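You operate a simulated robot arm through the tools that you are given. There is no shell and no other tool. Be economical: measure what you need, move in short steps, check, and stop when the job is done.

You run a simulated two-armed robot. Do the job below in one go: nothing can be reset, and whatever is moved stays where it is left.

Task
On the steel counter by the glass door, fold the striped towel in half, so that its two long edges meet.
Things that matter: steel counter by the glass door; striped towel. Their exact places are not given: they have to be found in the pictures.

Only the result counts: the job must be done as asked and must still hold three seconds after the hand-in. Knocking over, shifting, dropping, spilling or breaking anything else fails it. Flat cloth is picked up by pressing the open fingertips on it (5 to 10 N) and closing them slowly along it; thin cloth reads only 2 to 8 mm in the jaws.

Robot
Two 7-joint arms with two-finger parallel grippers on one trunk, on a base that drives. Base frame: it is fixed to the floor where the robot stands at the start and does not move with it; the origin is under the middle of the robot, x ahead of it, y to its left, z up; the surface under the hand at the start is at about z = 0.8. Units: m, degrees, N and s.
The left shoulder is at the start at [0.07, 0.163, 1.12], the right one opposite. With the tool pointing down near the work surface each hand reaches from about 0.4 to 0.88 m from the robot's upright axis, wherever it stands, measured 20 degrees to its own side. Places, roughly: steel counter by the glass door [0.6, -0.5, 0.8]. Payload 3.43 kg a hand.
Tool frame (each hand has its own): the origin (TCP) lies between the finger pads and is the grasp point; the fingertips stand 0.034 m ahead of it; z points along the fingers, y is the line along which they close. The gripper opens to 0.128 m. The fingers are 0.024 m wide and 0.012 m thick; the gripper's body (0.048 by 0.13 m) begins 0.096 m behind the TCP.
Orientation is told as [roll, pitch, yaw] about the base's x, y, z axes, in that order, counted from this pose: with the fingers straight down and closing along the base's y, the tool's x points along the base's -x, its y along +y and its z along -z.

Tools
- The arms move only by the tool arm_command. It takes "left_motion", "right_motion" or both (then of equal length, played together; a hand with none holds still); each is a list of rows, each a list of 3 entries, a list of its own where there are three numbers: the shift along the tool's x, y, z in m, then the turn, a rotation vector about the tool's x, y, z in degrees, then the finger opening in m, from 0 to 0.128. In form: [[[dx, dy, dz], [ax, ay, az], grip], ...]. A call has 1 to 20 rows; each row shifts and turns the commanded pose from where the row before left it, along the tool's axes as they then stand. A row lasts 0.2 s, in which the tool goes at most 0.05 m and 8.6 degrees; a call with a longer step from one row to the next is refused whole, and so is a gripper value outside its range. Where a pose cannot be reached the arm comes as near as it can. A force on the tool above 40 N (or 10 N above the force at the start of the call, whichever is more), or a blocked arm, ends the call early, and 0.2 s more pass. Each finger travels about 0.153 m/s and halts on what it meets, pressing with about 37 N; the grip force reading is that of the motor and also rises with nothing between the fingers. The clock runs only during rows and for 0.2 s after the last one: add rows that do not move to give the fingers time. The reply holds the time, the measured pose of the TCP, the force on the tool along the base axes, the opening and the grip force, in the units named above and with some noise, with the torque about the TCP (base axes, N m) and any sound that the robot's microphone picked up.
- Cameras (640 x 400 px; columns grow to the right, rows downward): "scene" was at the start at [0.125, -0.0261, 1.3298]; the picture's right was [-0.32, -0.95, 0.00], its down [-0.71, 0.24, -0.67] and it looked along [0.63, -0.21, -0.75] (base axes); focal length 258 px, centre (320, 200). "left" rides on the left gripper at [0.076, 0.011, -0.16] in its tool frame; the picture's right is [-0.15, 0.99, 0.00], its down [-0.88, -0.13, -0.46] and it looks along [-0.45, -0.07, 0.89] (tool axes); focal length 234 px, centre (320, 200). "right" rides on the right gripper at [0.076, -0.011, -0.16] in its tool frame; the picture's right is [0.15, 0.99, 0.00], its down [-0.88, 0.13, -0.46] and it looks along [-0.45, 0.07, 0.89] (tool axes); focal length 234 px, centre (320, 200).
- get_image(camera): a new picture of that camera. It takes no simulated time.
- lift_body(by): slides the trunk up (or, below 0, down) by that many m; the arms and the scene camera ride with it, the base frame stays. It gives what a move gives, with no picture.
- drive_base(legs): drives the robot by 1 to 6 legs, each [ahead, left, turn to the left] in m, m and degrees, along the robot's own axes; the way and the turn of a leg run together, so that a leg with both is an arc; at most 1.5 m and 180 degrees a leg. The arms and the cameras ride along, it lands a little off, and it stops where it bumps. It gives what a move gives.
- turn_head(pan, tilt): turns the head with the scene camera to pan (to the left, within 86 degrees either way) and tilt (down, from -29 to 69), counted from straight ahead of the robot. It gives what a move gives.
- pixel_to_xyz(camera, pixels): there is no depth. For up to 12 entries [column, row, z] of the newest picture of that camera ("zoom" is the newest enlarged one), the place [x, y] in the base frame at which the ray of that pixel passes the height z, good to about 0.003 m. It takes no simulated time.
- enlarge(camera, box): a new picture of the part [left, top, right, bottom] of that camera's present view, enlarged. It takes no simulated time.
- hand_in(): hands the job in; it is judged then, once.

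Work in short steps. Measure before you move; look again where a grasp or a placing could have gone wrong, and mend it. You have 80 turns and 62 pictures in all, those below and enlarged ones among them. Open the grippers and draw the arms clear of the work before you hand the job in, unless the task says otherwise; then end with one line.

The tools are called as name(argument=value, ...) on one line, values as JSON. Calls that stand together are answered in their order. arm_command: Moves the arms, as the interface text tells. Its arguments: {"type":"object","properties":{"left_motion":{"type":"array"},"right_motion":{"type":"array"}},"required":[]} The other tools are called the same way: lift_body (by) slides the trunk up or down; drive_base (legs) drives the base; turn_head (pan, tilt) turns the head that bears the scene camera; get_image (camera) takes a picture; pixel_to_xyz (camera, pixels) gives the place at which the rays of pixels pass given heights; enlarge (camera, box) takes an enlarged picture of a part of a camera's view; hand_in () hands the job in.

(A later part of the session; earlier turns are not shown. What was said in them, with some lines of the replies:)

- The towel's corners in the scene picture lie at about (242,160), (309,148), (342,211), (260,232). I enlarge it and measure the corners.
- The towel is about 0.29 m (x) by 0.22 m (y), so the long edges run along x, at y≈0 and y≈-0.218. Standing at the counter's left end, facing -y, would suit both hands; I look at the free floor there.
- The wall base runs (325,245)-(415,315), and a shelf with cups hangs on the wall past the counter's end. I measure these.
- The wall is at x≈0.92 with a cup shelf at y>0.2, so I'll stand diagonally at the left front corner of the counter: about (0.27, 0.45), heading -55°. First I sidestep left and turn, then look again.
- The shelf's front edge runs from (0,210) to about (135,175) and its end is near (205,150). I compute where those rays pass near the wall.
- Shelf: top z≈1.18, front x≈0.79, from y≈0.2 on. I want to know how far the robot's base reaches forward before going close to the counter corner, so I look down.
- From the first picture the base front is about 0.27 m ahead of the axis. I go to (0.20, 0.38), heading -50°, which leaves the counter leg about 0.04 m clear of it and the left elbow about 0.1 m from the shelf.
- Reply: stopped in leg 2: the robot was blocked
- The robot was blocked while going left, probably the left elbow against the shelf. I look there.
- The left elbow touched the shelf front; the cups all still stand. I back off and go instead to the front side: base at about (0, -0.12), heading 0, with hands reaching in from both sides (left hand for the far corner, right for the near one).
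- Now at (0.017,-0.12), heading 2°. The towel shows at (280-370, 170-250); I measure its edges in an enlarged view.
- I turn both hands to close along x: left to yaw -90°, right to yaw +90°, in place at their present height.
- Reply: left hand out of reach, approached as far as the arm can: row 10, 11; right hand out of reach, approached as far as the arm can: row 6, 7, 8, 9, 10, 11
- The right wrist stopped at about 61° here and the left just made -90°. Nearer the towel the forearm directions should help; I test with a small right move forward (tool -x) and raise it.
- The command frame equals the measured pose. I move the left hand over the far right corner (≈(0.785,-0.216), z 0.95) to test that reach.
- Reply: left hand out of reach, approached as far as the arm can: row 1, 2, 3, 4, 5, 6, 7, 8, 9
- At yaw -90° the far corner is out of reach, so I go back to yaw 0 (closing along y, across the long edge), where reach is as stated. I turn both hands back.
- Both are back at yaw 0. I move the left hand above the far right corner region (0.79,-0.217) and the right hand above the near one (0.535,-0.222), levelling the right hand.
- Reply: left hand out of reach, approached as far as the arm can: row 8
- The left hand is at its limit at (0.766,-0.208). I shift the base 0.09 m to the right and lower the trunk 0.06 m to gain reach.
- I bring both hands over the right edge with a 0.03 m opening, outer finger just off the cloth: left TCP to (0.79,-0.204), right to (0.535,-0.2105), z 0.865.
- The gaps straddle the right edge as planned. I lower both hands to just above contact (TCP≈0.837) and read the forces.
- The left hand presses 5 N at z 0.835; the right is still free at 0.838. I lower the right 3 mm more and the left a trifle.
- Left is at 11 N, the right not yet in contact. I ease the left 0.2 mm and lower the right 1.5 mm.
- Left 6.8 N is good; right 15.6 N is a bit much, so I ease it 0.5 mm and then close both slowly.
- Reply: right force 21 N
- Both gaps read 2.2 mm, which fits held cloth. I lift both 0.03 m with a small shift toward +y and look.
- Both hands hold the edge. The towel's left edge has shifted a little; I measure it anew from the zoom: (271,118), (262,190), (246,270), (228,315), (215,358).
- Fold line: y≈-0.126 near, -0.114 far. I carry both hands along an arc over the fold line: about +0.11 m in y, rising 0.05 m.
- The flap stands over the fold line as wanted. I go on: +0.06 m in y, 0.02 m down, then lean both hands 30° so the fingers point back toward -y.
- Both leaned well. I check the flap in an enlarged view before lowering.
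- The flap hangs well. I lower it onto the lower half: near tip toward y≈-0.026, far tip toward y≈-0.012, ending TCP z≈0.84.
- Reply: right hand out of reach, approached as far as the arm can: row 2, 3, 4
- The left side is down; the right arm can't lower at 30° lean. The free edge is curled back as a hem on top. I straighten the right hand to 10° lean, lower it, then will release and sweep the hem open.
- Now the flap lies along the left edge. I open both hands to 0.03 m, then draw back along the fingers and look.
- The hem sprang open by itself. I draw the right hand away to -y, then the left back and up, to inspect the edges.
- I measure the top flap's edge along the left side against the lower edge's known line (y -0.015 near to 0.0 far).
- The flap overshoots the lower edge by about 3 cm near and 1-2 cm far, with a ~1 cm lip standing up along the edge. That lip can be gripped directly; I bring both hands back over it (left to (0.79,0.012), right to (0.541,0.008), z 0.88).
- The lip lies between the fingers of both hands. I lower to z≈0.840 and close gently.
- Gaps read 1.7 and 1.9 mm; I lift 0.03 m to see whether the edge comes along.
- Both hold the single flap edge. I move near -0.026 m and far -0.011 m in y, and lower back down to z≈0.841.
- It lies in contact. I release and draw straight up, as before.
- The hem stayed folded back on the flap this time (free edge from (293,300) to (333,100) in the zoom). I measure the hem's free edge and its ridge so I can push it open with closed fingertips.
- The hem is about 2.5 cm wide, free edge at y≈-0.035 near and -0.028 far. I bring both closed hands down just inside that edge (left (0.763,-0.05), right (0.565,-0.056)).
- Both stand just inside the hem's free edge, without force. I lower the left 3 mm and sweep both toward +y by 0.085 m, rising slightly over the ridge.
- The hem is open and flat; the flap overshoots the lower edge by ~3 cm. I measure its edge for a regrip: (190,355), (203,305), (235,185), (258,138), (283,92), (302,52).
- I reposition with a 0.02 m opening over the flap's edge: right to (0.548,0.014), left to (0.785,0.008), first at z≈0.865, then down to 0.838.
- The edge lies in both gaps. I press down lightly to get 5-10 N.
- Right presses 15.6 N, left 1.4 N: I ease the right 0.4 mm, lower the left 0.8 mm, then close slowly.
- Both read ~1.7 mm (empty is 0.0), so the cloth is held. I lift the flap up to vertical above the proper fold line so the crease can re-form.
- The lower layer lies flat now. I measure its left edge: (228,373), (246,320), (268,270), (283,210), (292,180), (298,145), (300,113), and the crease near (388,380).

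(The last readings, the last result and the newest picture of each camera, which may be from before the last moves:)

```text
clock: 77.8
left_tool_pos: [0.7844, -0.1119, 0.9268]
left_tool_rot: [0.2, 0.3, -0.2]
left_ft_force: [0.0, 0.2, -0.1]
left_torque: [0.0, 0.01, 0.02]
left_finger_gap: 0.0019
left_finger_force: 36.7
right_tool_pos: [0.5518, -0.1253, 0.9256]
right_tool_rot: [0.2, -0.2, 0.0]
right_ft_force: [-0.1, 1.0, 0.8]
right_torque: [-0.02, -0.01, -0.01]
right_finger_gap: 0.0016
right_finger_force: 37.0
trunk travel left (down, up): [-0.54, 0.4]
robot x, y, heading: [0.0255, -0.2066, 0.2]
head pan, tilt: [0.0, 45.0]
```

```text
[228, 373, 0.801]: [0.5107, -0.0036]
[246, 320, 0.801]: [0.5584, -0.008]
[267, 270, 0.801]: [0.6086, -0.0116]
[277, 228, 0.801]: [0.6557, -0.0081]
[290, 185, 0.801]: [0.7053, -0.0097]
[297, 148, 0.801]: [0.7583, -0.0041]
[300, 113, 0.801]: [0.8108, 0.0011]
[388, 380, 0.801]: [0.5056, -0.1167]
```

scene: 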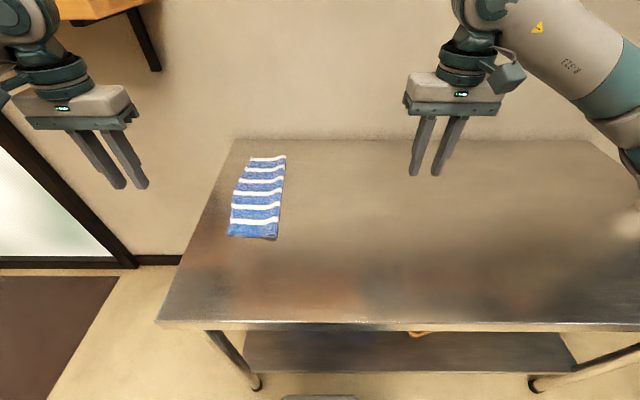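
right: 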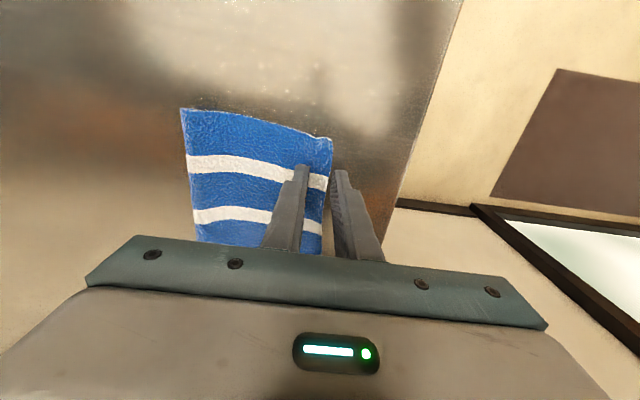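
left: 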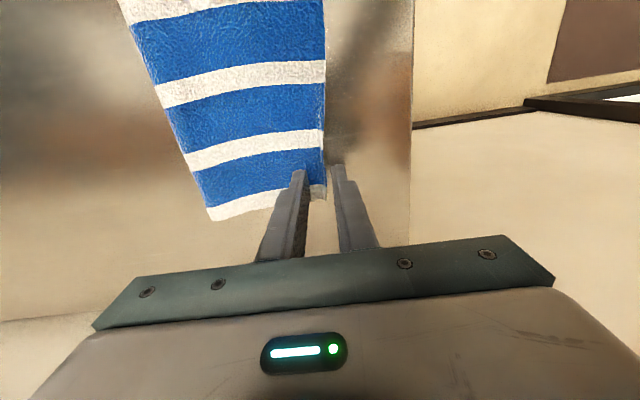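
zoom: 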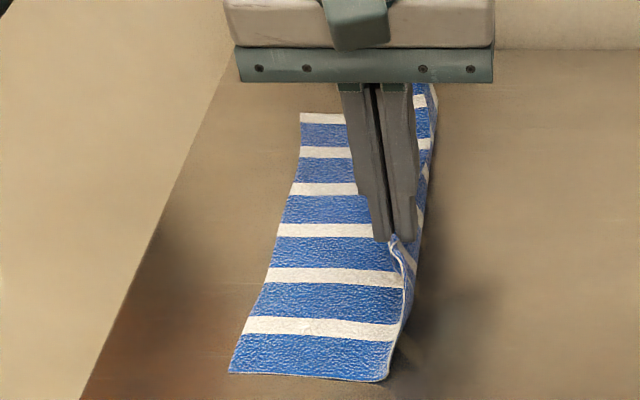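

Lower edge: y≈-0.007 near, -0.010 mid, -0.001 far; the crease sits at ≈-0.117 as it should. I lay the flap down along an arc about the crease, ending with tips at y≈-0.027 near and -0.021 far.

arm_command(left_motion=[[[0, 0.0235, 0.0058], [0, 0, 0], 0.0], [[0, 0.022, 0.009], [0, 0, 0], 0.0], [[0, 0.019, 0.014], [0, 0, 0], 0.0], [[0, 0.014, 0.019], [0, 0, 0], 0.0], [[0, 0.009, 0.022], [0, 0, 0], 0.0], [[0, 0.0034, 0.015], [0, 0, 0], 0.0], [[0, 0, 0], [0, 0, 0], 0.0]], right_motion=[[[0, 0.0313, 0.0046], [0, 0, 0], 0.0], [[0, 0.022, 0.009], [0, 0, 0], 0.0], [[0, 0.019, 0.014], [0, 0, 0], 0.0], [[0, 0.014, 0.019], [0, 0, 0], 0.0], [[0, 0.009, 0.022], [0, 0, 0], 0.0], [[0, 0.003, 0.015], [0, 0, 0], 0.0], [[0, 0, 0], [0, 0, 0], 0.0]])

enlarge(camera="scene", box=[205, 125, 315, 245])

```text
clock: 79.4
left_tool_pos: [0.7845, -0.0191, 0.8428]
left_tool_rot: [0.1, 0.4, -0.2]
left_ft_force: [-0.5, -1.0, 1.7]
left_torque: [0.01, -0.03, 0.02]
left_finger_gap: 0.0013
left_finger_force: 36.1
right_tool_pos: [0.5516, -0.025, 0.8429]
right_tool_rot: [0.1, -0.1, 0.0]
right_ft_force: [0.3, -0.3, 0.8]
right_torque: [-0.01, -0.01, -0.02]
right_finger_gap: 0.0019
right_finger_force: 36.4
trunk travel left (down, up): [-0.54, 0.4]
robot x, y, heading: [0.0234, -0.2039, 0.1]
head pan, tilt: [0.0, 45.0]
```

```text
3.33 times, centred on (260, 185) of scene
```

zoom: 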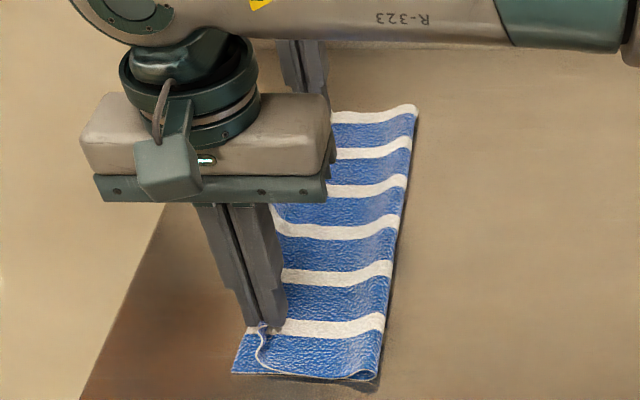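

The flap is laid with the lower layer showing just slightly beyond. I release and lift straight up, and clear the right hand.

arm_command(left_motion=[[[0, 0, 0], [0, 0, 0], 0.01], [[0, 0, 0], [0, 0, 0], 0.025], [[0, 0, 0], [0, 0, 0], 0.025], [[0, 0, -0.02], [0, 0, 0], 0.025], [[0, 0, -0.03], [0, 0, 0], 0.025], [[0, 0, -0.03], [0, 0, 0], 0.025]], right_motion=[[[0, 0, 0], [0, 0, 0], 0.01], [[0, 0, 0], [0, 0, 0], 0.025], [[0, 0, 0], [0, 0, 0], 0.025], [[0, 0, -0.02], [0, 0, 0], 0.025], [[0, 0, -0.03], [0, 0, 0], 0.025], [[0, 0, -0.03], [0, 0, 0], 0.025]])

arm_command(right_motion=[[[0, 0, -0.03], [0, 0, 0], 0.025], [[0, -0.045, -0.02], [0, 0, 0], 0.025], [[0, -0.045, 0], [0, 0, 0], 0.025], [[0, -0.045, 0], [0, 0, 0], 0.025], [[0, -0.045, 0], [0, 0, 0], 0.025], [[0, -0.045, 0], [0, 0, 0], 0.025], [[0, -0.045, 0], [0, 0, 0], 0.025], [[0, -0.045, 0], [0, 0, 0], 0.025]])

enlarge(camera="scene", box=[205, 145, 305, 245])

```text
clock: 80.8
left_tool_pos: [0.7858, -0.0208, 0.9225]
left_tool_rot: [0.0, 0.3, -0.2]
left_ft_force: [0.2, 0.3, 0.4]
left_torque: [-0.05, -0.04, 0.0]
left_finger_gap: 0.0251
left_finger_force: 0.0
right_tool_pos: [0.5478, -0.0265, 0.9238]
right_tool_rot: [0.1, -0.1, 0.1]
right_ft_force: [-1.0, -0.7, 0.2]
right_torque: [-0.02, -0.03, 0.0]
right_finger_gap: 0.0251
right_finger_force: 0.1
trunk travel left (down, up): [-0.54, 0.4]
robot x, y, heading: [0.0281, -0.2069, 0.3]
head pan, tilt: [0.0, 45.0]
```

```text
clock: 82.6
left_tool_pos: [0.7861, -0.021, 0.9223]
left_tool_rot: [0.3, 0.2, -0.1]
left_ft_force: [-0.3, -1.0, 0.0]
left_torque: [0.02, 0.03, 0.01]
left_finger_gap: 0.025
left_finger_force: 0.0
right_tool_pos: [0.5459, -0.3405, 0.9747]
right_tool_rot: [0.2, -0.1, 0.0]
right_ft_force: [0.5, -0.3, -0.8]
right_torque: [-0.01, 0.02, -0.01]
right_finger_gap: 0.0247
right_finger_force: 0.0
trunk travel left (down, up): [-0.54, 0.4]
robot x, y, heading: [0.0245, -0.2056, 0.6]
head pan, tilt: [0.0, 45.0]
```

```text
4.00 times, centred on (255, 195) of scene
```

zoom: 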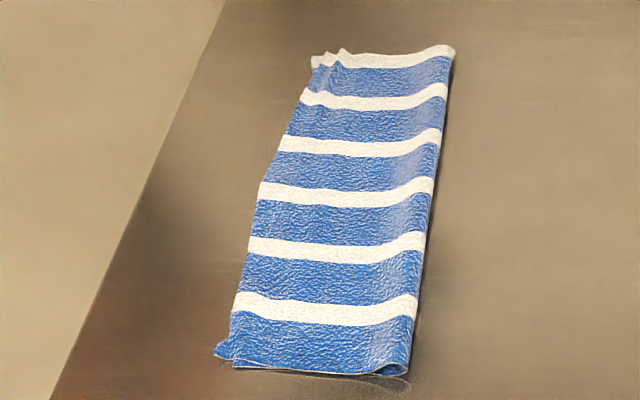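

Very close: the edges nearly coincide. I measure the upper and lower edges.

pixel_to_xyz(camera="zoom", pixels=[[215, 355, 0.801], [232, 364, 0.803], [230, 315, 0.803], [236, 300, 0.803], [249, 245, 0.803], [262, 185, 0.803], [281, 140, 0.803], [302, 95, 0.803], [313, 58, 0.801], [325, 58, 0.805], [410, 372, 0.803], [455, 50, 0.803]])

enlarge(camera="scene", box=[240, 150, 285, 190])

enlarge(camera="scene", box=[220, 205, 270, 240])

```text
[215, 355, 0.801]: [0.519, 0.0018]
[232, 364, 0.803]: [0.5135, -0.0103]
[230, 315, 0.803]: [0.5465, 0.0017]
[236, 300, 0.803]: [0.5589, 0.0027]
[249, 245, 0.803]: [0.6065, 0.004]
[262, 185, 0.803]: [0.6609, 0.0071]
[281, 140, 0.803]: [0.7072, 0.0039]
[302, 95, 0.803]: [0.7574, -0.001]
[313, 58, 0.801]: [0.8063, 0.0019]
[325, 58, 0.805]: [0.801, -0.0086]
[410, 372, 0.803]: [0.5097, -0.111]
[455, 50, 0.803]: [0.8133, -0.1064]
```

```text
10.00 times, centred on (262, 170) of scene
```

zoom: 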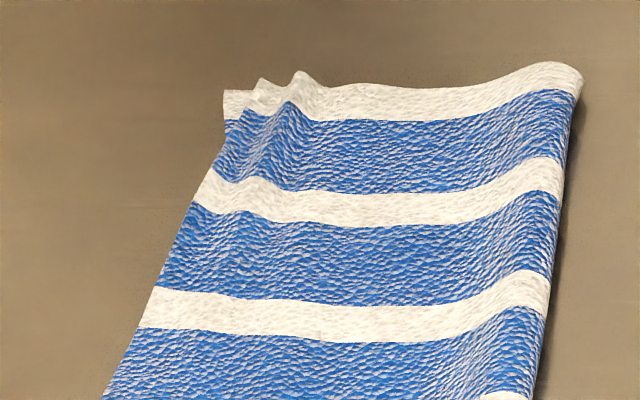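

```text
11.43 times, centred on (245, 222) of scene
```

zoom: 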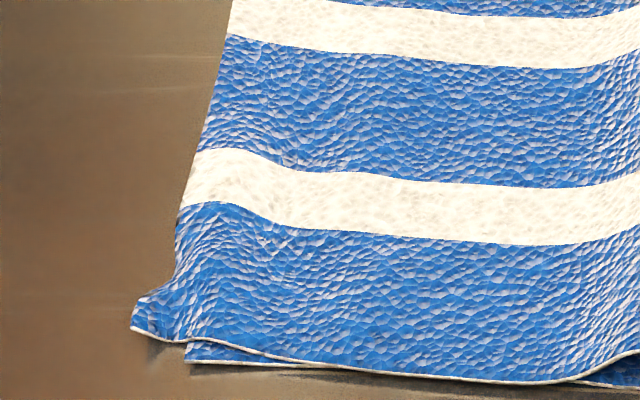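

Upper and lower edges agree within about 1 cm at both corners (near +1 cm, far about -0.8 cm) and 1.5 cm mid-length, and the towel lies settled. I draw the left arm clear and check once more.

arm_command(left_motion=[[[0, 0, -0.03], [0, 0, 0], 0.06], [[0, 0.02, -0.03], [0, 0, 0], 0.06], [[0.03, 0.03, 0], [0, 0, 0], 0.06], [[0.035, 0.03, 0], [0, 0, 0], 0.06], [[0.04, 0.025, 0], [0, 0, 0], 0.06], [[0.04, 0.02, 0], [0, 0, 0], 0.06], [[0.04, 0.02, 0], [0, 0, 0], 0.06], [[0.04, 0.01, 0], [0, 0, 0], 0.06], [[0.04, 0.01, 0], [0, 0, 0], 0.06], [[0, 0, 0], [0, 0, 0], 0.06]], right_motion=[[[0, 0, 0], [0, 0, 0], 0.06], [[0, 0, 0], [0, 0, 0], 0.06], [[0, 0, 0], [0, 0, 0], 0.06], [[0, 0, 0], [0, 0, 0], 0.06], [[0, 0, 0], [0, 0, 0], 0.06], [[0, 0, 0], [0, 0, 0], 0.06], [[0, 0, 0], [0, 0, 0], 0.06], [[0, 0, 0], [0, 0, 0], 0.06], [[0, 0, 0], [0, 0, 0], 0.06], [[0, 0, 0], [0, 0, 0], 0.06]])

get_image(camera="scene")

```text
clock: 84.8
left_tool_pos: [0.5246, 0.1467, 0.9856]
left_tool_rot: [0.1, 0.4, -0.2]
left_ft_force: [0.4, 0.5, 0.5]
left_torque: [0.03, 0.03, 0.01]
left_finger_gap: 0.0598
left_finger_force: 0.1
right_tool_pos: [0.5476, -0.3394, 0.9746]
right_tool_rot: [0.0, 0.0, -0.1]
right_ft_force: [0.3, -0.5, 0.2]
right_torque: [-0.01, 0.0, -0.03]
right_finger_gap: 0.0602
right_finger_force: 0.1
trunk travel left (down, up): [-0.54, 0.4]
robot x, y, heading: [0.0304, -0.2031, 0.4]
head pan, tilt: [0.0, 45.0]
```

```text
6 pictures are left
```

scene: 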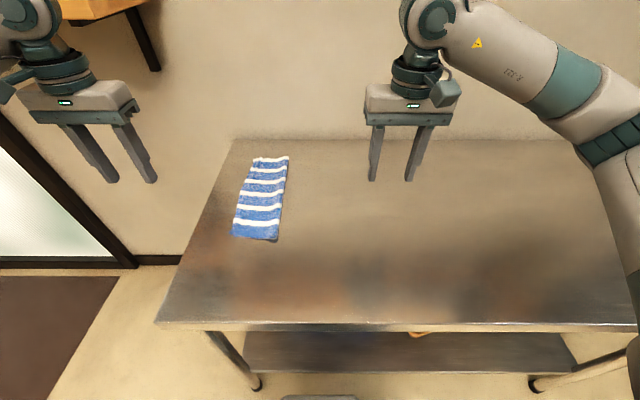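

The towel lies folded at (232-288, 157-240) with both arms clear and open; I hand in.

hand_in()

```text
The job is handed in.
```

The striped towel is folded in half lengthwise on the steel counter and handed in; its long edges meet to within about 1 cm at the corners and 1.5 cm in the middle. The robot's left elbow bumped the cup shelf once while it was driving; the cups still stood in the next picture.
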